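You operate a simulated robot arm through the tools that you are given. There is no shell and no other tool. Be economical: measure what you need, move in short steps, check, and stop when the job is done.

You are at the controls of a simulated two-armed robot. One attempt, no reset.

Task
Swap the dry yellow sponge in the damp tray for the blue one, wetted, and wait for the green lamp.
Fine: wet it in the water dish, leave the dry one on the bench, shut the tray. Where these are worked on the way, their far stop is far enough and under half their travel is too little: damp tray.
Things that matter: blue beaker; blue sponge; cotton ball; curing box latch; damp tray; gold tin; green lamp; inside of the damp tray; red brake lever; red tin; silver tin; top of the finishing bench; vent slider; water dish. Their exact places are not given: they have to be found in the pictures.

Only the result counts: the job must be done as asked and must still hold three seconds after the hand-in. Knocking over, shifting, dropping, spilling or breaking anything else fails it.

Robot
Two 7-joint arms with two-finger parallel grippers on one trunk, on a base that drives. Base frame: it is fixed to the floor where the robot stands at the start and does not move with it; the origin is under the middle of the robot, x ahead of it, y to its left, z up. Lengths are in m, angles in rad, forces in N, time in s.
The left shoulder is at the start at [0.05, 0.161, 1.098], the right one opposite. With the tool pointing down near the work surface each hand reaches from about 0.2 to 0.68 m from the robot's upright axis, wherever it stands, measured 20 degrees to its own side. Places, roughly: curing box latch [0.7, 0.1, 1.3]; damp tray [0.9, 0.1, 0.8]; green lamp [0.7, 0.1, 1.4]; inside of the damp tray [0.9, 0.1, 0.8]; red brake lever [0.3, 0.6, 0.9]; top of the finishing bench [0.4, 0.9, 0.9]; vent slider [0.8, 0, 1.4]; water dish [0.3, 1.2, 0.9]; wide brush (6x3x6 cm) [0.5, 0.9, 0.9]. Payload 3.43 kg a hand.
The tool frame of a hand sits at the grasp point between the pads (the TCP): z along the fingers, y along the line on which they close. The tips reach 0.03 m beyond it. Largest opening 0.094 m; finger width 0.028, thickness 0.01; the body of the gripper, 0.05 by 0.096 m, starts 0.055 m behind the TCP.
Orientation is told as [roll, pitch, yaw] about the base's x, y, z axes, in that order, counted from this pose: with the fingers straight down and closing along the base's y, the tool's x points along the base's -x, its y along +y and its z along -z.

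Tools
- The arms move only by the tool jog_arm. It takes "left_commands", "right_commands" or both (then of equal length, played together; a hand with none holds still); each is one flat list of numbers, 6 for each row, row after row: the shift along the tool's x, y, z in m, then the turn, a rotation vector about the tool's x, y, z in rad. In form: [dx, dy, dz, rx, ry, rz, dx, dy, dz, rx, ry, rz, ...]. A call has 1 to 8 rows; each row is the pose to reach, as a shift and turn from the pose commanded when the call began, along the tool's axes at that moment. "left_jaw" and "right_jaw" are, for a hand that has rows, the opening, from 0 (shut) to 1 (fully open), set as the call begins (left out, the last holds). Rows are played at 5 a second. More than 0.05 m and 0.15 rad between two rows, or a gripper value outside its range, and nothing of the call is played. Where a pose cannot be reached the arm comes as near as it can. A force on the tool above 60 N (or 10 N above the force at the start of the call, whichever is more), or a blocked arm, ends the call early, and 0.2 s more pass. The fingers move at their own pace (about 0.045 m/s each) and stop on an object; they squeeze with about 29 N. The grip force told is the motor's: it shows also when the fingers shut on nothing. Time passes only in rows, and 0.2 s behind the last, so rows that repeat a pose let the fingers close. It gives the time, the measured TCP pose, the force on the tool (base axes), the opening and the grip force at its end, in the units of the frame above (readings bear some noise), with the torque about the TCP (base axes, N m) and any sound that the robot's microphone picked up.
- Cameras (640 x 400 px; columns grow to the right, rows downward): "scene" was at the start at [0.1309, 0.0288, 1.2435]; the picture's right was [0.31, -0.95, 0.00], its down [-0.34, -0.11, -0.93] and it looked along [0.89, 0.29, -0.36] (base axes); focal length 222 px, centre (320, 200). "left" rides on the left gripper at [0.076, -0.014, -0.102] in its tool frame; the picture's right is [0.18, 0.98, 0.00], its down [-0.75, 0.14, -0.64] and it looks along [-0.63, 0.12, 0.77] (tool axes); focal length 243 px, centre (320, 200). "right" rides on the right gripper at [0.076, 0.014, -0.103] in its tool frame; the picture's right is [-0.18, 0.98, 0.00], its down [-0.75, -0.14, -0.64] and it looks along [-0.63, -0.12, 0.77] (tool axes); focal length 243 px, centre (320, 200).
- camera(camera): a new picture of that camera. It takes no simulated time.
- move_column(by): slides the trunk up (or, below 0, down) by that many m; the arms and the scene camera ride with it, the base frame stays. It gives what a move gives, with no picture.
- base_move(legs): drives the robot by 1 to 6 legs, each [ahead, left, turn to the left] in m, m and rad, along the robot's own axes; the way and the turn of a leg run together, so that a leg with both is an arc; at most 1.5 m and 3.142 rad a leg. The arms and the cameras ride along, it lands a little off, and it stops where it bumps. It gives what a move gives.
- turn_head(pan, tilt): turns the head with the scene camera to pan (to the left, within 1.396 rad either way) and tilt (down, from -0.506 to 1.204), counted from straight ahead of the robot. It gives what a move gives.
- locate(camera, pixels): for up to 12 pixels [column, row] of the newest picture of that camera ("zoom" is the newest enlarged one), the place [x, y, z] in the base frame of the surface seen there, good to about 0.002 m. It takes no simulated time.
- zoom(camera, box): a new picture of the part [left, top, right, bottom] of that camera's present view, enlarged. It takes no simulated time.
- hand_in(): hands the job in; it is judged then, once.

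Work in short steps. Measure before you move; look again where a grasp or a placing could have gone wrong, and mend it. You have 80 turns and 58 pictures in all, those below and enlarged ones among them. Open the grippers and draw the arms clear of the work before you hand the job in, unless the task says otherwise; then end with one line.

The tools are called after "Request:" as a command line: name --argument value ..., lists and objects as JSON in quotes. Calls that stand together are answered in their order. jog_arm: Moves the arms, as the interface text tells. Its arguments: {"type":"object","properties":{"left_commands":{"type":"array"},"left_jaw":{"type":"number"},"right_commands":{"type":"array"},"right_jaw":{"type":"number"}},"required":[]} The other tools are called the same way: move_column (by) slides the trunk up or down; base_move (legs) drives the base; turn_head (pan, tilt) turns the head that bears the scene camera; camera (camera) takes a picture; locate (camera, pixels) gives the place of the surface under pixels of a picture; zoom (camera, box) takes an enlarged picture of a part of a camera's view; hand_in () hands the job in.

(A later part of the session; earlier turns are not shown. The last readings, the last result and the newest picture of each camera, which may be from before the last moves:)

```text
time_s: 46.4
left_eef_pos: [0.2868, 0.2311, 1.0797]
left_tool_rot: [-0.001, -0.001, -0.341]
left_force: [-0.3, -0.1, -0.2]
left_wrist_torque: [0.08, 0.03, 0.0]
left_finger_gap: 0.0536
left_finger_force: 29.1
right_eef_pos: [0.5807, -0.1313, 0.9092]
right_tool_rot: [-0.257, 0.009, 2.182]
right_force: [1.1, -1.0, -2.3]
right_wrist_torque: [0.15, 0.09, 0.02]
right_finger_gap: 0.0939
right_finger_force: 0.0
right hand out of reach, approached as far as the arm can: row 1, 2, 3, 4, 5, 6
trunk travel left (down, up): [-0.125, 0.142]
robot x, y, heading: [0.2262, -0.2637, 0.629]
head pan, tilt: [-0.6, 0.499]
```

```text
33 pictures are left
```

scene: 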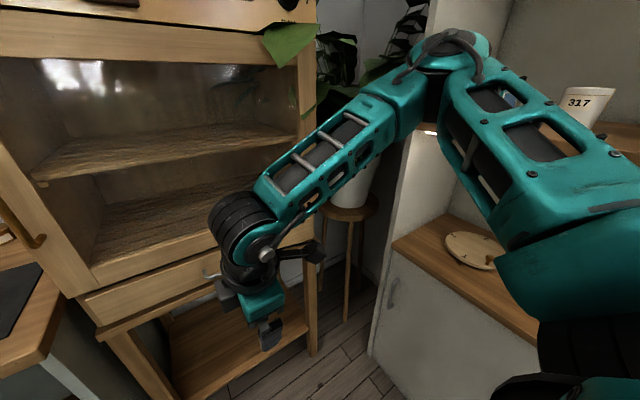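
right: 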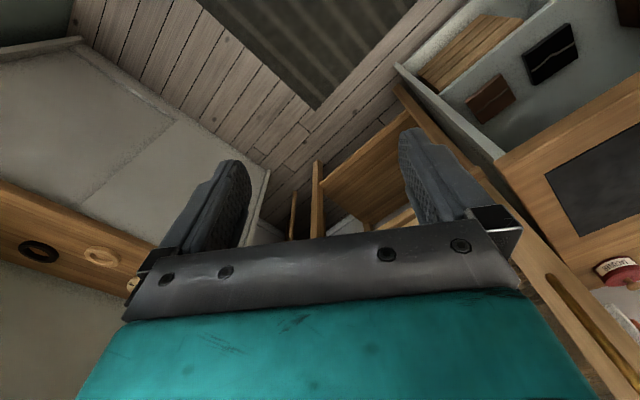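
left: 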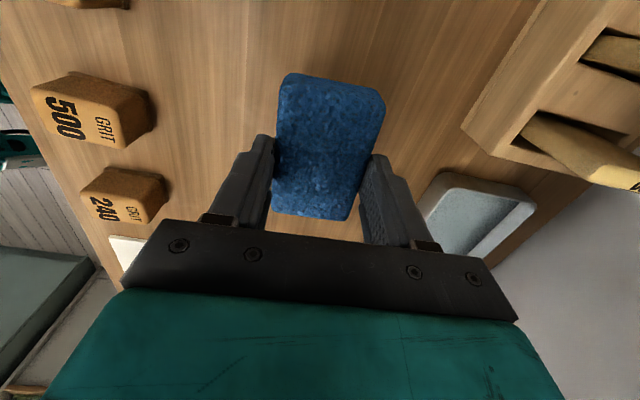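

The arm is at its wrist limit in this stance. I draw the right hand back, level it, turn the base left 0.6 rad (mirroring the left arm's good stance), and restore the hand yaw.

Request:
jog_arm --right_commands '[0, 0.04, -0.02, -0.08, 0, 0, 0, 0.08, -0.04, -0.16, 0, 0, 0, 0.12, -0.06, -0.25, 0, 0, 0, 0.12, -0.06, -0.25, 0, 0.1, 0, 0.12, -0.06, -0.25, 0, 0.1]'

Request:
base_move --legs '[[0, 0, 0.6]]'

```text
time_s: 47.6
left_eef_pos: [0.2857, 0.2316, 1.0786]
left_tool_rot: [0.001, -0.001, -0.343]
left_force: [-0.6, 0.5, -0.8]
left_wrist_torque: [0.01, -0.02, 0.03]
left_finger_gap: 0.0537
left_finger_force: 29.1
right_eef_pos: [0.4755, -0.208, 0.9387]
right_tool_rot: [0.005, -0.012, 2.092]
right_force: [0.2, 0.1, 0.0]
right_wrist_torque: [0.0, -0.01, 0.0]
right_finger_gap: 0.094
right_finger_force: 0.0
trunk travel left (down, up): [-0.125, 0.142]
robot x, y, heading: [0.2314, -0.2625, 0.633]
head pan, tilt: [-0.6, 0.499]
```

```text
time_s: 49.6
left_eef_pos: [-0.0036, 0.1791, 1.0802]
left_tool_rot: [0.001, -0.001, 0.258]
left_force: [-1.0, 0.8, -0.3]
left_wrist_torque: [0.01, 0.01, 0.04]
left_finger_gap: 0.0539
left_finger_force: 28.7
right_eef_pos: [0.3995, -0.0759, 0.9383]
right_tool_rot: [0.002, -0.013, 2.693]
right_force: [0.3, -0.2, 0.6]
right_wrist_torque: [0.01, -0.04, 0.01]
right_finger_gap: 0.094
right_finger_force: 0.1
trunk travel left (down, up): [-0.125, 0.142]
robot x, y, heading: [0.224, -0.268, 1.225]
head pan, tilt: [-0.6, 0.499]
```

Request:
jog_arm --right_commands '[0.0393, -0.0208, 0, 0, 0, 0.082, 0.0785, -0.0417, 0, 0, 0, 0.164, 0.1178, -0.0625, 0, 0, 0, 0.246, 0.157, -0.0834, 0, 0, 0, 0.329, 0.1963, -0.1042, 0, 0, 0, 0.411, 0.2355, -0.1251, 0.008, 0, 0, 0.493, 0.2355, -0.1251, 0.008, 0, 0, 0.493]'

Request:
turn_head --pan -0.9 --tilt 0.6

Request:
camera --camera "scene"

```text
time_s: 51.2
left_eef_pos: [-0.0043, 0.1777, 1.0794]
left_tool_rot: [0.0, 0.0, 0.259]
left_force: [-0.1, 0.9, 0.2]
left_wrist_torque: [0.0, 0.03, 0.0]
left_finger_gap: 0.054
left_finger_force: 29.1
right_eef_pos: [0.5721, -0.0784, 0.9256]
right_tool_rot: [0.006, -0.009, 2.199]
right_force: [0.0, -0.6, -0.5]
right_wrist_torque: [0.01, -0.02, -0.01]
right_finger_gap: 0.094
right_finger_force: 0.1
right hand out of reach, approached as far as the arm can: row 1, 3, 4, 5, 6, 7
trunk travel left (down, up): [-0.125, 0.142]
robot x, y, heading: [0.2314, -0.2643, 1.225]
head pan, tilt: [-0.6, 0.499]
```

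```text
time_s: 52.0
left_eef_pos: [-0.0045, 0.178, 1.0798]
left_tool_rot: [-0.001, -0.001, 0.258]
left_force: [-0.4, 0.0, -0.4]
left_wrist_torque: [0.01, -0.01, 0.03]
left_finger_gap: 0.0539
left_finger_force: 28.8
right_eef_pos: [0.5714, -0.078, 0.9248]
right_tool_rot: [0.007, -0.008, 2.2]
right_force: [-0.1, 1.0, -1.2]
right_wrist_torque: [-0.01, 0.03, -0.03]
right_finger_gap: 0.0943
right_finger_force: 0.1
trunk travel left (down, up): [-0.125, 0.142]
robot x, y, heading: [0.2263, -0.2639, 1.229]
head pan, tilt: [-0.901, 0.6]
```

```text
32 pictures are left
```

scene: 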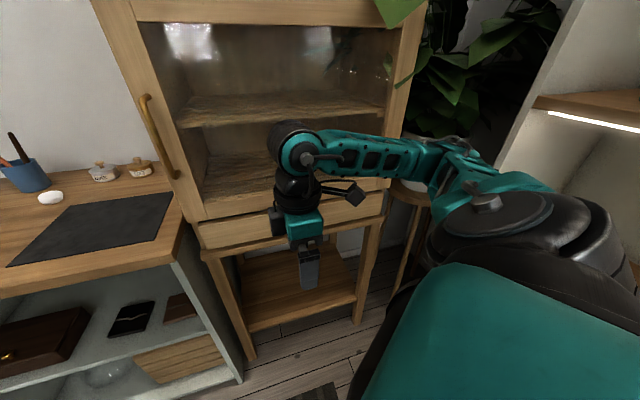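

The arm looks stuck in a folded configuration. I raise the hand, unwind its yaw to the neutral relative pose, then come back from there.

Request:
jog_arm --right_commands '[0, 0.02, -0.03, 0, 0, 0.14, 0, 0.04, -0.06, 0, 0, 0.28, 0, 0.06, -0.09, 0, 0, 0.42, 0, 0.06, -0.12, 0, 0, 0.56, 0, 0.06, -0.14, 0, 0, 0.7, 0, 0.06, -0.14, 0, 0, 0.84, 0, 0.06, -0.14, 0, 0, 0.97, 0, 0.06, -0.14, 0, 0, 0.97]'

Request:
camera --camera "scene"

```text
time_s: 53.8
left_eef_pos: [-0.0036, 0.1774, 1.0791]
left_tool_rot: [0.0, 0.0, 0.257]
left_force: [0.5, -0.6, 0.6]
left_wrist_torque: [-0.07, -0.01, 0.04]
left_finger_gap: 0.0535
left_finger_force: 29.1
right_eef_pos: [0.5224, -0.1141, 1.0654]
right_tool_rot: [0.014, 0.0, 1.228]
right_force: [1.5, 1.1, -0.7]
right_wrist_torque: [-0.01, -0.02, -0.01]
right_finger_gap: 0.0939
right_finger_force: 0.0
right hand out of reach, approached as far as the arm can: row 3
trunk travel left (down, up): [-0.125, 0.142]
robot x, y, heading: [0.2247, -0.2623, 1.227]
head pan, tilt: [-0.901, 0.6]
```

```text
31 pictures are left
```

scene: 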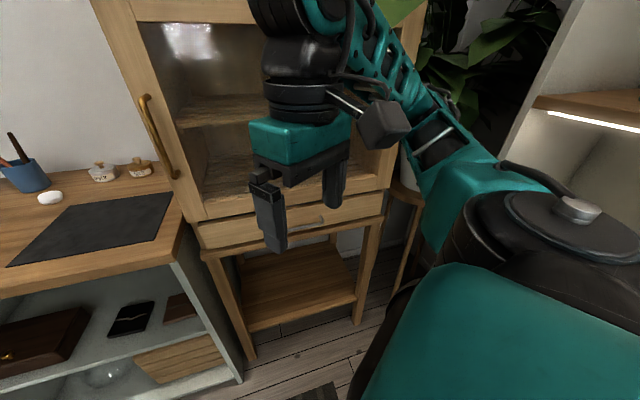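

Unwound. Now I extend toward the drawer first without yaw, then turn the hand step by step.

Request:
jog_arm --right_commands '[-0.024, -0.03, 0.015, 0, 0, 0, -0.047, -0.06, 0.03, 0, 0, 0, -0.071, -0.089, 0.045, 0, 0, 0, -0.0947, -0.1191, 0.06, 0, 0, 0, -0.0947, -0.1191, 0.07, 0, 0, -0.14, -0.0947, -0.1191, 0.08, 0, 0, -0.28, -0.0947, -0.1191, 0.09, 0, 0, -0.42, -0.0947, -0.1191, 0.1, 0, 0, -0.56]'

Request:
jog_arm --right_commands '[0, 0, 0.01, 0, 0, -0.14, 0, 0, 0.02, 0, 0, -0.28, 0, 0, 0.03, 0, 0, -0.41, 0, 0, 0.03, 0, 0, -0.41]'

```text
time_s: 55.6
left_eef_pos: [-0.0047, 0.1785, 1.0799]
left_tool_rot: [0.0, 0.0, 0.258]
left_force: [-0.5, -0.3, -0.8]
left_wrist_torque: [0.0, 0.0, 0.03]
left_finger_gap: 0.0536
left_finger_force: 29.3
right_eef_pos: [0.6645, -0.0647, 0.9639]
right_tool_rot: [0.01, -0.005, 1.795]
right_force: [0.0, 0.5, 0.7]
right_wrist_torque: [0.0, -0.02, 0.01]
right_finger_gap: 0.0941
right_finger_force: 0.1
trunk travel left (down, up): [-0.125, 0.142]
robot x, y, heading: [0.2292, -0.2639, 1.223]
head pan, tilt: [-0.901, 0.6]
```

```text
time_s: 56.6
left_eef_pos: [-0.004, 0.1781, 1.0796]
left_tool_rot: [-0.001, -0.001, 0.258]
left_force: [0.1, 0.6, -0.9]
left_wrist_torque: [0.01, 0.03, -0.01]
left_finger_gap: 0.054
left_finger_force: 28.7
right_eef_pos: [0.5799, -0.0739, 0.966]
right_tool_rot: [0.009, -0.01, 2.204]
right_force: [-0.6, 0.4, 0.0]
right_wrist_torque: [-0.02, -0.04, 0.03]
right_finger_gap: 0.094
right_finger_force: 0.0
right hand out of reach, approached as far as the arm can: row 1, 2, 3, 4
trunk travel left (down, up): [-0.125, 0.142]
robot x, y, heading: [0.2307, -0.2613, 1.231]
head pan, tilt: [-0.901, 0.6]
```

The right wrist has a yaw limit depending on forearm direction; the forearm should come more from the right. I unwind and draw back the hand, then turn the base back to heading 0.63 and shift right 0.1 m.

Request:
jog_arm --right_commands '[0, 0.04, -0.03, 0, 0, 0.14, 0, 0.08, -0.06, 0, 0, 0.28, 0, 0.11, -0.09, 0, 0, 0.42, 0, 0.11, -0.1, 0, 0, 0.56, 0, 0.11, -0.1, 0, 0, 0.7, 0, 0.11, -0.1, 0, 0, 0.84, 0, 0.11, -0.1, 0, 0, 0.97, 0, 0.11, -0.1, 0, 0, 0.97]'

Request:
base_move --legs '[[0, 0, -0.6], [0, -0.11, 0]]'

```text
time_s: 58.4
left_eef_pos: [-0.0042, 0.1786, 1.0785]
left_tool_rot: [-0.001, 0.0, 0.259]
left_force: [0.1, -0.8, 0.6]
left_wrist_torque: [-0.02, -0.02, -0.01]
left_finger_gap: 0.0535
left_finger_force: 29.1
right_eef_pos: [0.4913, -0.1387, 1.0682]
right_tool_rot: [0.012, 0.001, 1.229]
right_force: [-0.4, -0.6, 0.7]
right_wrist_torque: [-0.01, -0.01, 0.04]
right_finger_gap: 0.094
right_finger_force: 0.0
right hand out of reach, approached as far as the arm can: row 2, 3
trunk travel left (down, up): [-0.125, 0.142]
robot x, y, heading: [0.2272, -0.2599, 1.228]
head pan, tilt: [-0.901, 0.6]
```

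```text
time_s: 61.3
left_eef_pos: [0.3268, 0.1653, 1.0686]
left_tool_rot: [-0.016, -0.035, -0.341]
left_force: [-0.6, -0.3, -0.6]
left_wrist_torque: [0.0, 0.02, -0.01]
left_finger_gap: 0.0539
left_finger_force: 28.4
right_eef_pos: [0.5561, -0.3744, 1.08]
right_tool_rot: [-0.027, -0.009, 0.651]
right_force: [-0.5, 0.6, 0.3]
right_wrist_torque: [-0.02, 0.01, 0.02]
right_finger_gap: 0.0939
right_finger_force: 0.1
trunk travel left (down, up): [-0.125, 0.142]
robot x, y, heading: [0.2916, -0.3498, 0.625]
head pan, tilt: [-0.901, 0.6]
```

Request:
jog_arm --right_commands '[-0.034, 0.023, 0.012, 0, 0, -0.11, -0.068, 0.046, 0.024, 0, 0, -0.22, -0.102, 0.069, 0.036, 0, 0, -0.33, -0.136, 0.092, 0.048, 0, 0, -0.44, -0.169, 0.116, 0.06, 0, 0, -0.55, -0.203, 0.139, 0.072, 0, 0, -0.66, -0.237, 0.162, 0.084, 0, 0, -0.77, -0.271, 0.185, 0.096, 0, 0, -0.88]'

Request:
camera --camera "scene"

```text
time_s: 63.1
left_eef_pos: [0.3487, 0.1442, 1.0804]
left_tool_rot: [-0.002, 0.0, -0.34]
left_force: [0.3, 0.6, -1.2]
left_wrist_torque: [0.01, -0.01, -0.01]
left_finger_gap: 0.0538
left_finger_force: 28.8
right_eef_pos: [0.682, -0.0816, 0.9763]
right_tool_rot: [0.005, -0.011, 1.53]
right_force: [0.6, -0.2, 0.2]
right_wrist_torque: [-0.02, 0.0, -0.02]
right_finger_gap: 0.0941
right_finger_force: 0.1
trunk travel left (down, up): [-0.125, 0.142]
robot x, y, heading: [0.2901, -0.3521, 0.627]
head pan, tilt: [-0.901, 0.6]
```

```text
30 pictures are left
```

scene: 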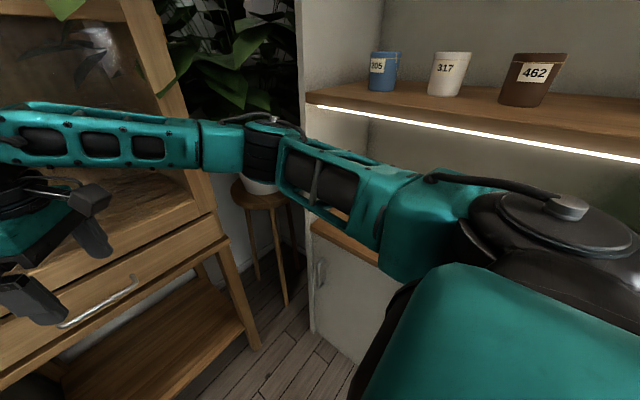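

Elbow is clear. I continue the yaw to 2.1 in place.

Request:
jog_arm --right_commands '[0, 0, 0, 0, 0, -0.14, 0, 0, 0, 0, 0, -0.28, 0, 0, 0, 0, 0, -0.42, 0, 0, 0, 0, 0, -0.57, 0, 0, 0, 0, 0, -0.57]'

Request:
turn_head --pan -0.2 --tilt 0.6

Request:
camera --camera "scene"

```text
time_s: 64.3
left_eef_pos: [0.3472, 0.1465, 1.0788]
left_tool_rot: [-0.001, -0.002, -0.341]
left_force: [-0.5, 0.3, 0.5]
left_wrist_torque: [-0.02, -0.05, 0.0]
left_finger_gap: 0.0541
left_finger_force: 29.3
right_eef_pos: [0.594, -0.1131, 0.9824]
right_tool_rot: [0.001, -0.012, 2.019]
right_force: [-0.1, 0.5, -0.9]
right_wrist_torque: [-0.03, -0.04, 0.02]
right_finger_gap: 0.0941
right_finger_force: 0.0
right hand out of reach, approached as far as the arm can: row 2, 3, 4, 5
trunk travel left (down, up): [-0.125, 0.142]
robot x, y, heading: [0.2948, -0.3509, 0.632]
head pan, tilt: [-0.901, 0.6]
```

```text
time_s: 65.3
left_eef_pos: [0.3482, 0.1444, 1.0802]
left_tool_rot: [-0.001, 0.0, -0.339]
left_force: [0.1, 0.0, -0.2]
left_wrist_torque: [0.01, 0.0, 0.02]
left_finger_gap: 0.0539
left_finger_force: 28.6
right_eef_pos: [0.5939, -0.1125, 0.9824]
right_tool_rot: [0.002, -0.014, 2.018]
right_force: [-0.1, 0.0, 0.9]
right_wrist_torque: [-0.02, 0.02, 0.01]
right_finger_gap: 0.094
right_finger_force: 0.0
trunk travel left (down, up): [-0.125, 0.142]
robot x, y, heading: [0.2877, -0.3499, 0.63]
head pan, tilt: [-0.201, 0.6]
```

```text
29 pictures are left
```

scene: 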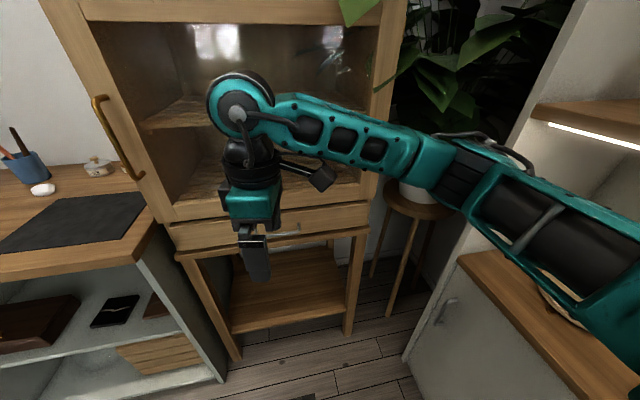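

The positive yaw is limited on this arm. I'll try the opposite sense (hand yaw −0.94), as the left arm did well with negative yaw; I unwind through neutral.

Request:
jog_arm --right_commands '[0, 0.02, -0.02, 0, 0, 0.145, 0, 0.04, -0.04, 0, 0, 0.29, 0, 0.06, -0.06, 0, 0, 0.435, 0, 0.08, -0.06, 0, 0, 0.58, 0, 0.08, -0.06, 0, 0, 0.725, 0, 0.08, -0.06, 0, 0, 0.87, 0, 0.08, -0.06, 0, 0, 1.015, 0, 0.08, -0.06, 0, 0, 1.16]'

Request:
jog_arm --right_commands '[0, 0, 0, 0, 0, 0.145, 0, 0, 0, 0, 0, 0.29, 0, 0, 0, 0, 0, 0.435, 0, 0, 0, 0, 0, 0.58, 0, 0, 0, 0, 0, 0.725, 0, 0, 0, 0, 0, 0.87, 0, 0, 0, 0, 0, 1.015, 0, 0, 0, 0, 0, 1.16]'

Request:
base_move --legs '[[0, 0.14, 0]]'

Request:
jog_arm --right_commands '[0, 0, 0, 0, 0, 0.145, 0, 0, 0, 0, 0, 0.29, 0, 0, 0, 0, 0, 0.435, 0, 0, 0, 0, 0, 0.58, 0, 0, 0, 0, 0, 0.71, 0, 0, 0, 0, 0, 0.71]'

```text
time_s: 67.1
left_eef_pos: [0.3483, 0.1456, 1.0796]
left_tool_rot: [0.001, 0.0, -0.341]
left_force: [0.0, -0.1, -0.5]
left_wrist_torque: [-0.01, -0.01, 0.03]
left_finger_gap: 0.0533
left_finger_force: 29.1
right_eef_pos: [0.5222, -0.1491, 1.0419]
right_tool_rot: [0.013, -0.005, 0.853]
right_force: [-0.4, -0.2, -0.5]
right_wrist_torque: [0.0, -0.04, 0.0]
right_finger_gap: 0.0939
right_finger_force: 0.1
trunk travel left (down, up): [-0.125, 0.142]
robot x, y, heading: [0.2933, -0.3524, 0.631]
head pan, tilt: [-0.201, 0.6]
```

```text
time_s: 68.9
left_eef_pos: [0.3477, 0.1453, 1.0806]
left_tool_rot: [0.001, 0.001, -0.341]
left_force: [-0.2, -0.5, 0.2]
left_wrist_torque: [0.02, -0.02, -0.01]
left_finger_gap: 0.0535
left_finger_force: 29.1
right_eef_pos: [0.5237, -0.1497, 1.0423]
right_tool_rot: [0.008, 0.01, -0.307]
right_force: [0.7, 0.6, 0.3]
right_wrist_torque: [0.02, 0.04, 0.02]
right_finger_gap: 0.0939
right_finger_force: 0.1
trunk travel left (down, up): [-0.125, 0.142]
robot x, y, heading: [0.2931, -0.3472, 0.625]
head pan, tilt: [-0.201, 0.6]
```

```text
time_s: 70.3
left_eef_pos: [0.266, 0.2566, 1.0801]
left_tool_rot: [0.0, 0.0, -0.342]
left_force: [-0.6, 0.0, -0.7]
left_wrist_torque: [0.01, 0.02, -0.01]
left_finger_gap: 0.0536
left_finger_force: 28.3
right_eef_pos: [0.4412, -0.0371, 1.042]
right_tool_rot: [0.009, 0.009, -0.303]
right_force: [-0.3, -0.5, -0.6]
right_wrist_torque: [0.01, 0.0, -0.04]
right_finger_gap: 0.094
right_finger_force: 0.1
trunk travel left (down, up): [-0.125, 0.142]
robot x, y, heading: [0.2116, -0.2381, 0.628]
head pan, tilt: [-0.201, 0.6]
```

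```text
time_s: 71.7
left_eef_pos: [0.2665, 0.2564, 1.0792]
left_tool_rot: [-0.001, 0.0, -0.339]
left_force: [0.3, -0.1, 0.1]
left_wrist_torque: [-0.01, 0.01, 0.04]
left_finger_gap: 0.0539
left_finger_force: 28.7
right_eef_pos: [0.4404, -0.0377, 1.0431]
right_tool_rot: [-0.001, 0.014, -1.016]
right_force: [-0.9, -0.3, 0.6]
right_wrist_torque: [-0.02, 0.03, 0.01]
right_finger_gap: 0.0941
right_finger_force: 0.0
trunk travel left (down, up): [-0.125, 0.142]
robot x, y, heading: [0.2072, -0.2399, 0.631]
head pan, tilt: [-0.201, 0.6]
```

Yaw −1.016 reached without limits. I move in front of the drawer above the handle with a lean of 0.25 rad.

Request:
jog_arm --right_commands '[-0.0237, 0.0295, 0.0188, -0.04, 0, -0.0125, -0.0474, 0.059, 0.0377, -0.08, 0, -0.025, -0.071, 0.0886, 0.0565, -0.125, 0, -0.0375, -0.0947, 0.118, 0.0753, -0.167, 0, -0.05, -0.1184, 0.1476, 0.0942, -0.21, 0, -0.0625, -0.1421, 0.1771, 0.113, -0.25, 0, -0.075, -0.1421, 0.1771, 0.113, -0.25, 0, -0.075]'

Request:
camera --camera "right"

```text
time_s: 73.3
left_eef_pos: [0.2666, 0.2564, 1.0796]
left_tool_rot: [0.0, 0.001, -0.341]
left_force: [0.5, -0.4, 0.4]
left_wrist_torque: [-0.01, -0.01, 0.01]
left_finger_gap: 0.0538
left_finger_force: 28.7
right_eef_pos: [0.6652, -0.0646, 0.9277]
right_tool_rot: [0.25, 0.003, -0.937]
right_force: [0.2, -0.1, 0.7]
right_wrist_torque: [0.03, 0.02, 0.02]
right_finger_gap: 0.094
right_finger_force: 0.1
trunk travel left (down, up): [-0.125, 0.142]
robot x, y, heading: [0.2143, -0.244, 0.625]
head pan, tilt: [-0.201, 0.6]
```

```text
28 pictures are left
```

right: 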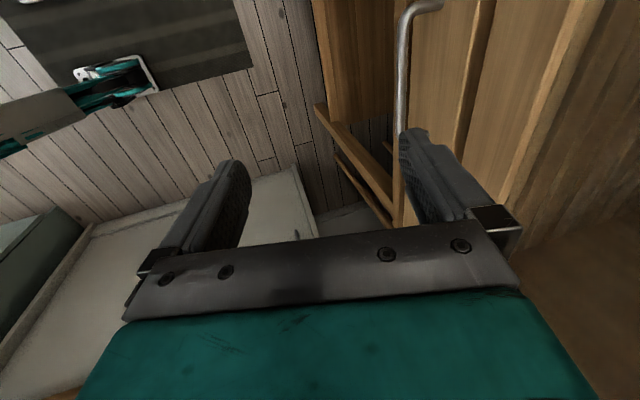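

On target. I verify the handle position with the wrist camera.

Request:
locate --camera "right" --pixels '[[402, 40], [400, 80], [398, 120], [430, 6], [440, 80], [430, 110], [475, 60], [500, 100]]'

```text
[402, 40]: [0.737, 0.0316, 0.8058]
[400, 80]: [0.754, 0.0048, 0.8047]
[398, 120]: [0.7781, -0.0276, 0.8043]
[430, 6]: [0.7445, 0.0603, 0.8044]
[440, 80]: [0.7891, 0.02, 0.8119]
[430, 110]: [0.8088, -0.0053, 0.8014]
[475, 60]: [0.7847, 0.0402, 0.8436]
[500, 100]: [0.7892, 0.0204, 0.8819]
```

Bar centre n≈0.614, gap up to face at 0.650. I move the far finger above the gap and go straight down behind the bar.

Request:
jog_arm --right_commands '[0, 0.0347, 0.0228, 0, 0, 0, 0, 0.0694, 0.0456, 0, 0, 0, 0, 0.0694, 0.0456, 0, 0, 0, 0, 0.0612, 0.0779, 0, 0, 0, 0, 0.0529, 0.1102, 0, 0, 0, 0, 0.0447, 0.1425, 0, 0, 0, 0, 0.0447, 0.1425, 0, 0, 0]'

Request:
camera --camera "right"

```text
time_s: 74.9
left_eef_pos: [0.2664, 0.2564, 1.0791]
left_tool_rot: [0.001, -0.001, -0.341]
left_force: [0.4, -0.1, 0.0]
left_wrist_torque: [-0.01, 0.01, -0.01]
left_finger_gap: 0.054
left_finger_force: 29.4
right_eef_pos: [0.7302, -0.0154, 0.8019]
right_tool_rot: [0.252, 0.004, -0.939]
right_force: [-0.1, 0.6, -0.1]
right_wrist_torque: [-0.03, 0.0, -0.02]
right_finger_gap: 0.094
right_finger_force: 0.1
trunk travel left (down, up): [-0.125, 0.142]
robot x, y, heading: [0.2103, -0.2424, 0.627]
head pan, tilt: [-0.201, 0.6]
```

```text
27 pictures are left
```

right: 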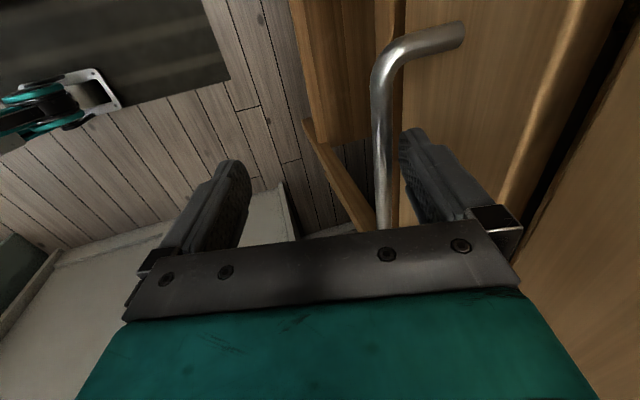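

The far finger sits behind the bar. I pull straight back 0.12 m.

Request:
jog_arm --right_commands '[0, -0.0194, -0.0049, 0, 0, 0, 0, -0.0388, -0.0099, 0, 0, 0, 0, -0.0581, -0.0148, 0, 0, 0, 0, -0.0775, -0.0198, 0, 0, 0, 0, -0.0969, -0.0247, 0, 0, 0, 0, -0.1163, -0.0296, 0, 0, 0, 0, -0.1357, -0.0346, 0, 0, 0, 0, -0.155, -0.0395, 0, 0, 0]'

Request:
turn_head --pan 0.0 --tilt 0.8

Request:
camera --camera "scene"

```text
time_s: 76.7
left_eef_pos: [0.267, 0.2562, 1.0794]
left_tool_rot: [0.001, 0.001, -0.34]
left_force: [-0.1, 0.3, -0.6]
left_wrist_torque: [0.0, 0.01, 0.0]
left_finger_gap: 0.0538
left_finger_force: 28.4
right_eef_pos: [0.5984, -0.1116, 0.8012]
right_tool_rot: [0.251, 0.005, -0.94]
right_force: [0.3, -1.0, -0.7]
right_wrist_torque: [0.04, 0.0, 0.01]
right_finger_gap: 0.0939
right_finger_force: 0.2
trunk travel left (down, up): [-0.125, 0.142]
robot x, y, heading: [0.2049, -0.2399, 0.631]
head pan, tilt: [-0.201, 0.6]
```

```text
time_s: 77.4
left_eef_pos: [0.2663, 0.2561, 1.0799]
left_tool_rot: [-0.001, 0.001, -0.341]
left_force: [-0.1, 0.1, 0.1]
left_wrist_torque: [0.04, 0.04, -0.03]
left_finger_gap: 0.0539
left_finger_force: 29.2
right_eef_pos: [0.5996, -0.1108, 0.802]
right_tool_rot: [0.252, 0.004, -0.939]
right_force: [-0.6, 0.8, -1.0]
right_wrist_torque: [0.01, 0.02, 0.0]
right_finger_gap: 0.0939
right_finger_force: 0.0
trunk travel left (down, up): [-0.125, 0.142]
robot x, y, heading: [0.2065, -0.2365, 0.626]
head pan, tilt: [0.0, 0.799]
```

```text
26 pictures are left
```

scene: 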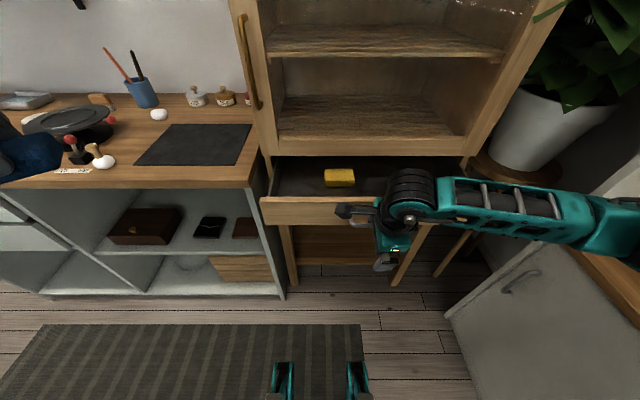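

The drawer came out ~0.15 m; yellow sponge visible at (339,178). I pull further in small steps to find the far stop.

Request:
jog_arm --right_commands '[0, -0.0145, -0.0037, 0, 0, 0, 0, -0.029, -0.0074, 0, 0, 0, 0, -0.0436, -0.0111, 0, 0, 0, 0, -0.0581, -0.0148, 0, 0, 0, 0, -0.0727, -0.0185, 0, 0, 0, 0, -0.0872, -0.0222, 0, 0, 0]'

Request:
zoom --camera "scene" --box '[230, 120, 470, 270]'

```text
time_s: 78.8
left_eef_pos: [0.2678, 0.256, 1.0801]
left_tool_rot: [-0.001, 0.0, -0.34]
left_force: [0.0, 0.0, 0.4]
left_wrist_torque: [0.01, 0.01, 0.01]
left_finger_gap: 0.0537
left_finger_force: 29.1
right_eef_pos: [0.5272, -0.1655, 0.8003]
right_tool_rot: [0.25, 0.005, -0.94]
right_force: [0.2, 0.4, 0.3]
right_wrist_torque: [0.01, -0.01, 0.01]
right_finger_gap: 0.094
right_finger_force: 0.1
trunk travel left (down, up): [-0.125, 0.142]
robot x, y, heading: [0.207, -0.2375, 0.628]
head pan, tilt: [0.0, 0.799]
```

```text
2.67 times, centred on (350, 195) of scene
```

zoom: 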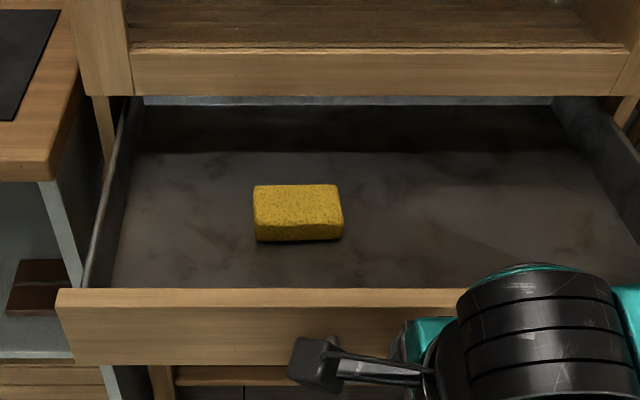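

Wide open with good access. I measure the yellow sponge and the tray interior.

Request:
locate --camera "zoom" --pixels '[[256, 187], [336, 187], [342, 219], [258, 222], [298, 203], [258, 240], [340, 236], [400, 200], [200, 200], [350, 130], [250, 292], [110, 240]]'

```text
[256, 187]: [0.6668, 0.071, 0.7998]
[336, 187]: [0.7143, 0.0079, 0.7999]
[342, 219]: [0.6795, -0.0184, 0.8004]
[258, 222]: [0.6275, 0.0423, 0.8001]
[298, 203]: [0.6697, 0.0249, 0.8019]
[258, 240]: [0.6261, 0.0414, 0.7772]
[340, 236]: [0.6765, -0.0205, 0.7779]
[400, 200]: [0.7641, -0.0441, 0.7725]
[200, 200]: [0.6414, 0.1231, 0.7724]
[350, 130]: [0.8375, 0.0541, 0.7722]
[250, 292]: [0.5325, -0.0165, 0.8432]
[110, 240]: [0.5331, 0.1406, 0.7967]
```

Yellow sponge: centre n=0.558, t=−0.375, z 0.772–0.801, long side along t. I unhook the hand upward, then move over the sponge levelling the hand.

Request:
jog_arm --right_commands '[0, 0.0115, -0.0384, 0, 0, 0, 0, 0.023, -0.0767, 0, 0, 0, 0, 0.0345, -0.1151, 0, 0, 0, 0.0138, 0.077, -0.1001, 0.05, 0, 0, 0.0276, 0.1195, -0.0852, 0.1, 0, 0, 0.0414, 0.1621, -0.0702, 0.15, 0, 0, 0.0552, 0.2046, -0.0553, 0.2, 0, 0, 0.069, 0.2471, -0.0403, 0.25, 0, 0]'

Request:
camera --camera "right"

```text
time_s: 80.6
left_eef_pos: [0.2664, 0.2567, 1.0795]
left_tool_rot: [0.0, -0.001, -0.342]
left_force: [0.7, 0.1, -0.4]
left_wrist_torque: [0.02, 0.0, -0.02]
left_finger_gap: 0.0536
left_finger_force: 29.2
right_eef_pos: [0.6727, 0.0261, 0.8996]
right_tool_rot: [0.002, 0.002, -0.936]
right_force: [0.5, -0.3, -0.2]
right_wrist_torque: [0.01, 0.05, -0.01]
right_finger_gap: 0.094
right_finger_force: 0.1
trunk travel left (down, up): [-0.125, 0.142]
robot x, y, heading: [0.21, -0.2414, 0.627]
head pan, tilt: [0.0, 0.799]
```

```text
24 pictures are left
```

right: 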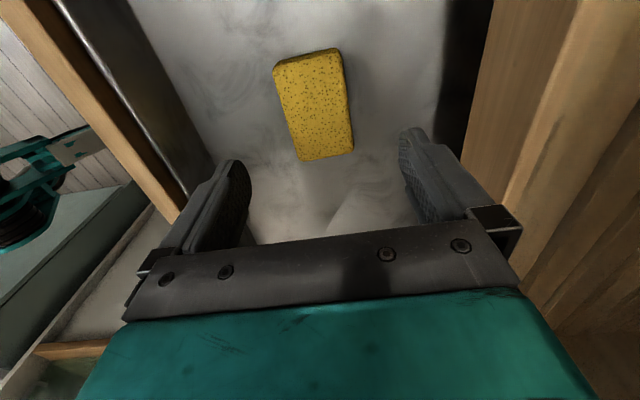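

Centred. I descend to z 0.818, close and lift.

Request:
jog_arm --right_commands '[0, 0, 0.0272, 0, 0, 0, 0, 0, 0.0544, 0, 0, 0, 0, 0, 0.0816, 0, 0, 0, 0, 0, 0.0816, 0, 0, 0]'

Request:
jog_arm --right_commands '[0, 0, 0, 0, 0, 0, 0, 0, 0, 0, 0, 0, 0, 0, 0, 0, 0, 0, 0, 0, 0, 0, 0, 0]' --right_jaw 0

Request:
jog_arm --right_commands '[0, 0, -0.035, 0, 0, 0, 0, 0, -0.07, 0, 0, 0, 0, 0, -0.105, 0, 0, 0, 0, 0, -0.14, 0, 0, 0]'

Request:
camera --camera "scene"

```text
time_s: 81.6
left_eef_pos: [0.266, 0.2566, 1.0801]
left_tool_rot: [0.0, 0.001, -0.34]
left_force: [-0.5, 0.1, -0.3]
left_wrist_torque: [-0.02, 0.0, 0.02]
left_finger_gap: 0.0537
left_finger_force: 28.6
right_eef_pos: [0.6725, 0.0273, 0.8173]
right_tool_rot: [0.003, 0.004, -0.939]
right_force: [0.5, -0.3, 0.8]
right_wrist_torque: [0.0, 0.0, 0.02]
right_finger_gap: 0.094
right_finger_force: 0.0
trunk travel left (down, up): [-0.125, 0.142]
robot x, y, heading: [0.2108, -0.2407, 0.624]
head pan, tilt: [0.0, 0.799]
```

```text
time_s: 82.6
left_eef_pos: [0.267, 0.257, 1.0791]
left_tool_rot: [0.001, 0.0, -0.341]
left_force: [-0.6, -0.7, 0.3]
left_wrist_torque: [0.02, 0.01, -0.01]
left_finger_gap: 0.0538
left_finger_force: 29.1
right_eef_pos: [0.6724, 0.027, 0.8186]
right_tool_rot: [0.001, 0.003, -0.937]
right_force: [-0.8, -0.8, 0.1]
right_wrist_torque: [0.0, 0.01, 0.01]
right_finger_gap: 0.0534
right_finger_force: 29.3
trunk travel left (down, up): [-0.125, 0.142]
robot x, y, heading: [0.2108, -0.2384, 0.631]
head pan, tilt: [0.0, 0.799]
```

```text
time_s: 83.6
left_eef_pos: [0.2672, 0.2569, 1.0793]
left_tool_rot: [-0.001, -0.001, -0.34]
left_force: [0.1, 0.0, -0.4]
left_wrist_torque: [0.0, 0.01, 0.02]
left_finger_gap: 0.0539
left_finger_force: 28.4
right_eef_pos: [0.6722, 0.0255, 0.9595]
right_tool_rot: [0.0, 0.004, -0.94]
right_force: [-0.2, -0.3, -0.6]
right_wrist_torque: [0.01, -0.02, 0.03]
right_finger_gap: 0.0536
right_finger_force: 28.6
trunk travel left (down, up): [-0.125, 0.142]
robot x, y, heading: [0.2076, -0.2404, 0.628]
head pan, tilt: [0.0, 0.799]
```

```text
23 pictures are left
```

scene: 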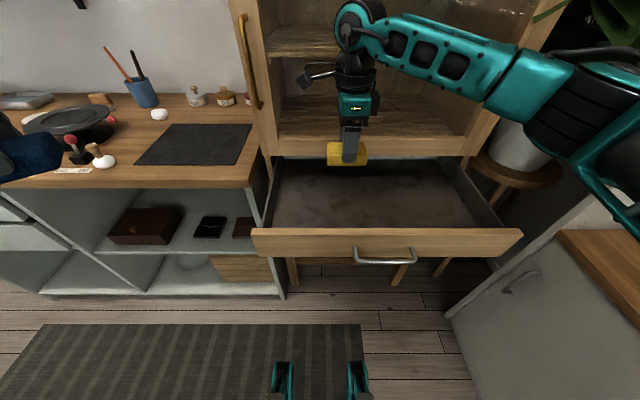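

Yellow sponge lifted. I look for a free wooden spot on the bench near the mat.

Request:
zoom --camera "scene" --box '[60, 80, 276, 215]'

Request:
locate --camera "zoom" --pixels '[[228, 245], [325, 130], [575, 130], [540, 250], [228, 315], [150, 225], [500, 315], [590, 200], [300, 190], [280, 130], [560, 315], [585, 80]]'

```text
2.96 times, centred on (168, 148) of scene
```

zoom: 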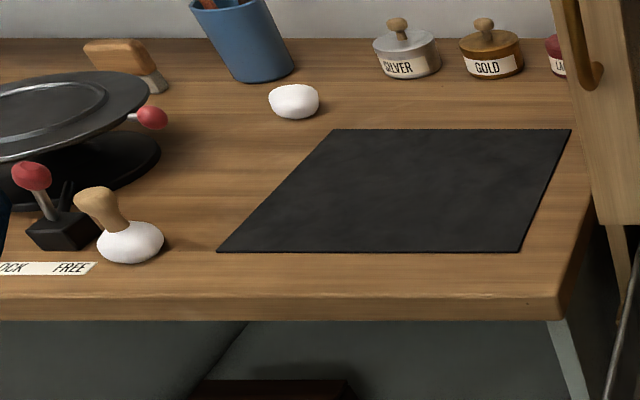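

```text
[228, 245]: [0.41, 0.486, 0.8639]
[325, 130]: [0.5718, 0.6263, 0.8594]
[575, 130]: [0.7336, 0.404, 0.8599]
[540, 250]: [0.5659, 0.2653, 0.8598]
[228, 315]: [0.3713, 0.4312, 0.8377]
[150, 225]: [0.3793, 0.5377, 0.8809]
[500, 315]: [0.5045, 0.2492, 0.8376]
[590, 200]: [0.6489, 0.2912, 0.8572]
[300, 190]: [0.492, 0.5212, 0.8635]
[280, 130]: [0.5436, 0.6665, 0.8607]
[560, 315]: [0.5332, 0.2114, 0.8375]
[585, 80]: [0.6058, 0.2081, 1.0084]
```

Request:
locate --camera "zoom" --pixels '[[380, 247], [380, 256], [380, 270], [380, 285], [380, 292], [380, 296], [380, 300], [450, 256], [450, 292], [300, 256], [300, 292], [300, 297]]'

```text
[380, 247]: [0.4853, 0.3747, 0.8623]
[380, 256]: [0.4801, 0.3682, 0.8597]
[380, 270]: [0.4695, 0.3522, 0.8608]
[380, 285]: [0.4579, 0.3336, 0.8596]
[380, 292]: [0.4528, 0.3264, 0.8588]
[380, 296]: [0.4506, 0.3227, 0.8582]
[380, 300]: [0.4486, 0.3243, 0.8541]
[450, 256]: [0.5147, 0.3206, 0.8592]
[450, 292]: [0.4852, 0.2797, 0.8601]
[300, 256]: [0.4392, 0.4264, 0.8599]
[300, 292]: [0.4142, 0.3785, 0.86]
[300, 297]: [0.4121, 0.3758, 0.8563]
```

The wood strip is too narrow, so I use the thin mat area on the bench (n≈0.66, t≈−0.04). I pull the hand back off the box, drive left 0.335 m, then extend over the bench.

Request:
jog_arm --right_commands '[0, -0.04, 0, 0, 0, 0, 0, -0.08, 0, 0, 0, 0, 0, -0.11, 0, 0, 0, 0]'

Request:
base_move --legs '[[0, 0.335, 0]]'

Request:
jog_arm --right_commands '[0, 0.04, 0, 0, 0, 0, 0, 0.08, 0, 0, 0, 0, 0, 0.12, 0, 0, 0, 0, 0, 0.16, 0, 0, 0, 0, 0, 0.205, 0, 0, 0, 0, 0, 0.205, 0, 0, 0, 0]'

Request:
camera --camera "right"

```text
time_s: 84.4
left_eef_pos: [0.2671, 0.2564, 1.0795]
left_tool_rot: [0.0, 0.0, -0.34]
left_force: [0.9, -0.1, 0.0]
left_wrist_torque: [-0.02, -0.01, -0.02]
left_finger_gap: 0.0539
left_finger_force: 28.9
right_eef_pos: [0.5837, -0.0384, 0.9603]
right_tool_rot: [0.001, 0.002, -0.938]
right_force: [0.8, -0.7, -0.5]
right_wrist_torque: [0.02, 0.02, 0.01]
right_finger_gap: 0.0537
right_finger_force: 29.0
trunk travel left (down, up): [-0.125, 0.142]
robot x, y, heading: [0.2086, -0.2373, 0.632]
head pan, tilt: [0.0, 0.799]
```

```text
time_s: 86.6
left_eef_pos: [0.069, 0.5279, 1.0789]
left_tool_rot: [0.0, -0.001, -0.341]
left_force: [0.2, 0.4, 0.7]
left_wrist_torque: [0.01, -0.02, -0.02]
left_finger_gap: 0.0536
left_finger_force: 29.0
right_eef_pos: [0.3858, 0.2327, 0.9597]
right_tool_rot: [0.001, 0.003, -0.94]
right_force: [0.5, -0.1, 0.4]
right_wrist_torque: [0.02, 0.02, -0.02]
right_finger_gap: 0.0538
right_finger_force: 28.7
trunk travel left (down, up): [-0.125, 0.142]
robot x, y, heading: [0.0157, 0.0359, 0.629]
head pan, tilt: [0.0, 0.799]
```

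```text
time_s: 88.0
left_eef_pos: [0.0704, 0.5269, 1.08]
left_tool_rot: [0.001, 0.0, -0.342]
left_force: [-0.5, -0.6, -0.4]
left_wrist_torque: [-0.01, -0.03, 0.04]
left_finger_gap: 0.0537
left_finger_force: 29.2
right_eef_pos: [0.5496, 0.3507, 0.9589]
right_tool_rot: [0.003, 0.002, -0.937]
right_force: [0.4, 0.3, -1.4]
right_wrist_torque: [0.01, 0.01, 0.01]
right_finger_gap: 0.0534
right_finger_force: 28.6
right hand out of reach, approached as far as the arm can: row 5, 6
trunk travel left (down, up): [-0.125, 0.142]
robot x, y, heading: [0.015, 0.0315, 0.631]
head pan, tilt: [0.0, 0.799]
```

```text
21 pictures are left
```

right: 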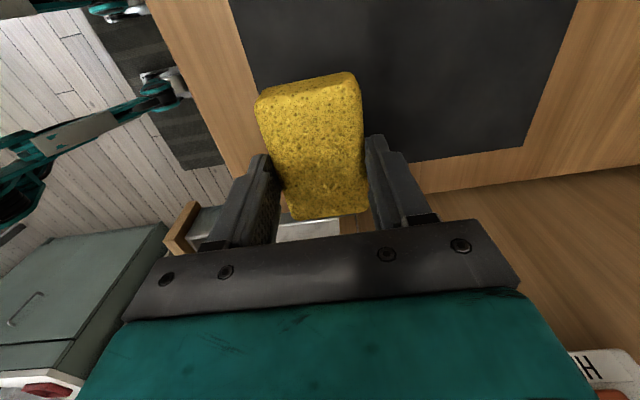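

Over the mat. I lower 0.047 m, open, and lift.

Request:
jog_arm --right_commands '[0, -0.004, 0.016, 0, 0, 0, 0, -0.008, 0.032, 0, 0, 0, 0, -0.008, 0.047, 0, 0, 0, 0, -0.008, 0.047, 0, 0, 0]'

Request:
camera --camera "scene"

```text
time_s: 89.0
left_eef_pos: [0.07, 0.5275, 1.0785]
left_tool_rot: [0.001, 0.001, -0.338]
left_force: [-1.1, -0.2, -0.8]
left_wrist_torque: [-0.01, 0.01, -0.02]
left_finger_gap: 0.0537
left_finger_force: 29.0
right_eef_pos: [0.543, 0.3462, 0.9113]
right_tool_rot: [0.001, 0.003, -0.939]
right_force: [1.0, 0.4, -0.3]
right_wrist_torque: [0.01, -0.01, 0.03]
right_finger_gap: 0.0537
right_finger_force: 29.0
trunk travel left (down, up): [-0.125, 0.142]
robot x, y, heading: [0.0105, 0.0292, 0.634]
head pan, tilt: [0.0, 0.799]
```

```text
20 pictures are left
```

scene: 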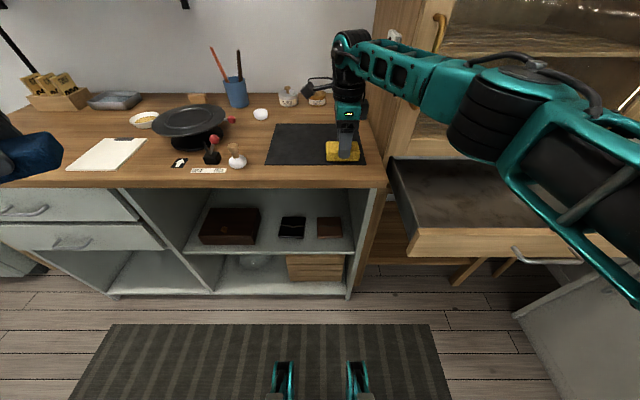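

The sponge sits on the mat. Open and lift, then look.

Request:
jog_arm --right_commands '[0, 0, 0, 0, 0, 0, 0, 0, 0, 0, 0, 0, 0, 0, 0, 0, 0, 0, 0, 0, 0, 0, 0, 0]' --right_jaw 1

Request:
jog_arm --right_commands '[0, 0, -0.035, 0, 0, 0, 0, 0, -0.07, 0, 0, 0, 0, -0.04, -0.1, 0, 0, 0, 0, -0.08, -0.12, 0, 0, 0, 0, -0.12, -0.14, 0, 0, 0, 0, -0.16, -0.15, 0, 0, 0, 0, -0.2, -0.15, 0, 0, 0]'

Request:
zoom --camera "scene" --box '[230, 70, 430, 195]'

```text
time_s: 90.0
left_eef_pos: [0.0701, 0.5271, 1.0798]
left_tool_rot: [0.0, 0.001, -0.34]
left_force: [0.5, 0.5, 0.9]
left_wrist_torque: [0.02, 0.0, 0.03]
left_finger_gap: 0.0536
left_finger_force: 29.3
right_eef_pos: [0.5428, 0.3459, 0.9129]
right_tool_rot: [0.002, 0.005, -0.938]
right_force: [0.6, 0.2, 0.3]
right_wrist_torque: [0.01, 0.02, 0.0]
right_finger_gap: 0.0937
right_finger_force: 0.0
trunk travel left (down, up): [-0.125, 0.142]
robot x, y, heading: [0.0099, 0.0311, 0.629]
head pan, tilt: [0.0, 0.799]
```

```text
time_s: 91.6
left_eef_pos: [0.0702, 0.5272, 1.0784]
left_tool_rot: [0.0, 0.0, -0.34]
left_force: [0.2, 0.0, 0.0]
left_wrist_torque: [-0.01, -0.02, -0.05]
left_finger_gap: 0.0536
left_finger_force: 29.1
right_eef_pos: [0.382, 0.2258, 1.062]
right_tool_rot: [0.0, 0.003, -0.939]
right_force: [0.3, 0.9, -1.1]
right_wrist_torque: [0.03, 0.0, -0.02]
right_finger_gap: 0.094
right_finger_force: 0.0
trunk travel left (down, up): [-0.125, 0.142]
robot x, y, heading: [0.0099, 0.0351, 0.632]
head pan, tilt: [0.0, 0.799]
```

```text
3.20 times, centred on (330, 132) of scene
```

zoom: 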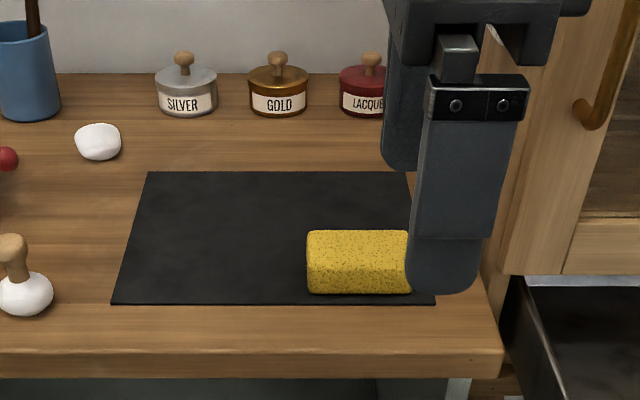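

Yellow sponge rests on the bench mat. I move the right hand aside and drive back to the drawer for the left hand to place the blue sponge.

Request:
jog_arm --right_commands '[-0.04, -0.016, 0, 0, 0, 0, -0.08, -0.032, 0, 0, 0, 0, -0.12, -0.048, 0, 0, 0, 0, -0.16, -0.064, 0, 0, 0, 0, -0.2, -0.08, 0, 0, 0, 0]'

Request:
base_move --legs '[[0, -0.47, 0]]'

Request:
camera --camera "scene"

```text
time_s: 92.8
left_eef_pos: [0.0696, 0.5266, 1.08]
left_tool_rot: [0.003, 0.0, -0.339]
left_force: [-0.4, 0.2, -0.2]
left_wrist_torque: [-0.01, -0.02, 0.02]
left_finger_gap: 0.0536
left_finger_force: 29.0
right_eef_pos: [0.437, 0.0195, 1.0612]
right_tool_rot: [0.002, 0.003, -0.937]
right_force: [0.1, -0.5, 0.6]
right_wrist_torque: [0.0, 0.06, -0.02]
right_finger_gap: 0.0939
right_finger_force: 0.0
trunk travel left (down, up): [-0.125, 0.142]
robot x, y, heading: [0.0125, 0.0334, 0.632]
head pan, tilt: [0.0, 0.799]
```

```text
time_s: 95.6
left_eef_pos: [0.311, 0.1755, 1.0747]
left_tool_rot: [-0.007, -0.027, -0.332]
left_force: [-0.4, -0.2, -0.5]
left_wrist_torque: [0.0, -0.01, 0.02]
left_finger_gap: 0.0538
left_finger_force: 29.6
right_eef_pos: [0.6816, -0.3224, 1.0715]
right_tool_rot: [0.008, -0.023, -0.907]
right_force: [0.3, -0.2, -0.3]
right_wrist_torque: [0.0, 0.0, 0.01]
right_finger_gap: 0.094
right_finger_force: 0.2
trunk travel left (down, up): [-0.125, 0.142]
robot x, y, heading: [0.2792, -0.3342, 0.634]
head pan, tilt: [0.0, 0.799]
stopped in leg 1: the robot was blocked; the commanded pose is now the measured one
```

```text
18 pictures are left
```

scene: 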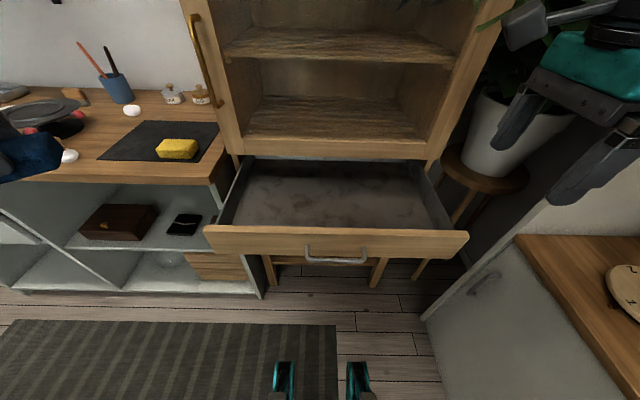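

The base met the right cabinet; I back off 3 cm left and re-read the pose.

Request:
base_move --legs '[[0, 0.03, 0]]'

```text
time_s: 96.4
left_eef_pos: [0.3134, 0.1836, 1.0795]
left_tool_rot: [-0.001, 0.0, -0.332]
left_force: [0.0, 0.1, 0.6]
left_wrist_torque: [0.0, -0.02, -0.01]
left_finger_gap: 0.0538
left_finger_force: 29.1
right_eef_pos: [0.6826, -0.3141, 1.0594]
right_tool_rot: [-0.006, 0.004, -0.915]
right_force: [0.2, -0.4, 0.3]
right_wrist_torque: [-0.01, -0.05, -0.02]
right_finger_gap: 0.0944
right_finger_force: 0.0
trunk travel left (down, up): [-0.125, 0.142]
robot x, y, heading: [0.2596, -0.3108, 0.636]
head pan, tilt: [0.0, 0.799]
```

I carry the blue sponge over the open tray with the left hand.

Request:
jog_arm --left_commands '[-0.0453, -0.0059, 0.0163, 0, 0, 0.06, -0.0905, -0.0117, 0.0325, 0, 0, 0.125, -0.1358, -0.0176, 0.0488, 0, 0, 0.19, -0.181, -0.0234, 0.065, 0, 0, 0.25, -0.2263, -0.0293, 0.0813, 0, 0, 0.31, -0.2715, -0.0351, 0.0975, 0, 0, 0.375, -0.3168, -0.041, 0.1138, 0, 0, 0.44, -0.362, -0.0468, 0.13, 0, 0, 0.5]'

Request:
camera --camera "scene"

```text
time_s: 98.2
left_eef_pos: [0.6418, 0.0246, 0.9514]
left_tool_rot: [0.001, -0.001, -0.832]
left_force: [0.8, -0.3, 0.0]
left_wrist_torque: [0.01, 0.03, -0.04]
left_finger_gap: 0.0536
left_finger_force: 29.1
right_eef_pos: [0.6829, -0.3149, 1.0596]
right_tool_rot: [-0.005, 0.004, -0.914]
right_force: [0.0, -0.3, 0.0]
right_wrist_torque: [-0.02, 0.01, 0.0]
right_finger_gap: 0.0941
right_finger_force: 0.0
trunk travel left (down, up): [-0.125, 0.142]
robot x, y, heading: [0.2589, -0.312, 0.638]
head pan, tilt: [0.0, 0.799]
```

```text
17 pictures are left
```

scene: 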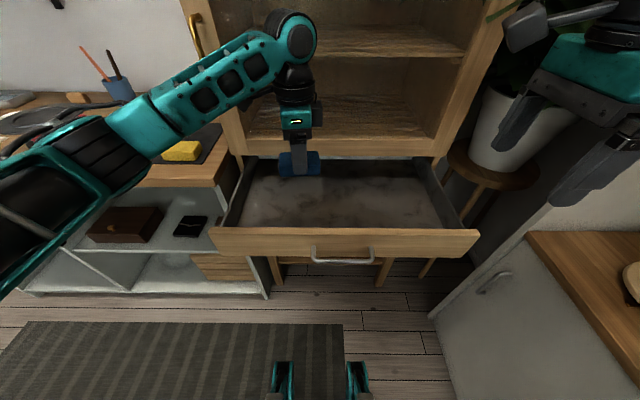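

Over the tray; I lower until the sponge is near the floor (z 0.772).

Request:
jog_arm --left_commands '[0, 0, 0.035, 0, 0, 0, 0, 0, 0.07, 0, 0, 0, 0, 0, 0.1, 0, 0, 0, 0, 0, 0.12, 0, 0, 0, 0, 0, 0.129, 0, 0, 0, 0, 0, 0.129, 0, 0, 0]'

Request:
zoom --camera "scene" --box '[200, 120, 400, 245]'

```text
time_s: 99.6
left_eef_pos: [0.6411, 0.0219, 0.8206]
left_tool_rot: [0.0, 0.0, -0.83]
left_force: [-1.4, 0.5, -0.2]
left_wrist_torque: [0.01, 0.02, 0.03]
left_finger_gap: 0.0537
left_finger_force: 28.7
right_eef_pos: [0.6824, -0.314, 1.0596]
right_tool_rot: [-0.004, 0.001, -0.916]
right_force: [-0.4, -0.2, -0.6]
right_wrist_torque: [-0.02, -0.01, 0.01]
right_finger_gap: 0.0939
right_finger_force: 0.1
trunk travel left (down, up): [-0.125, 0.142]
robot x, y, heading: [0.2625, -0.3112, 0.633]
head pan, tilt: [0.0, 0.799]
```

```text
3.20 times, centred on (300, 182) of scene
```

zoom: 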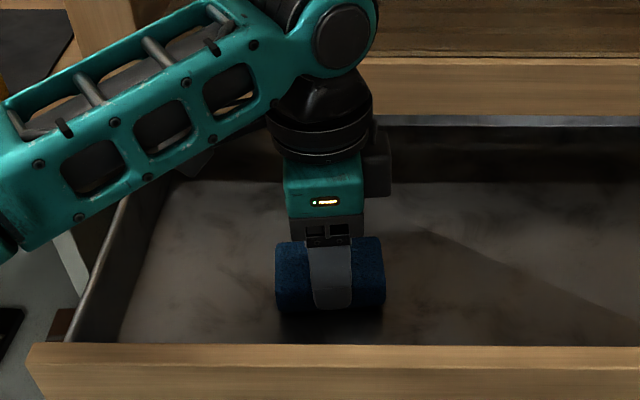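

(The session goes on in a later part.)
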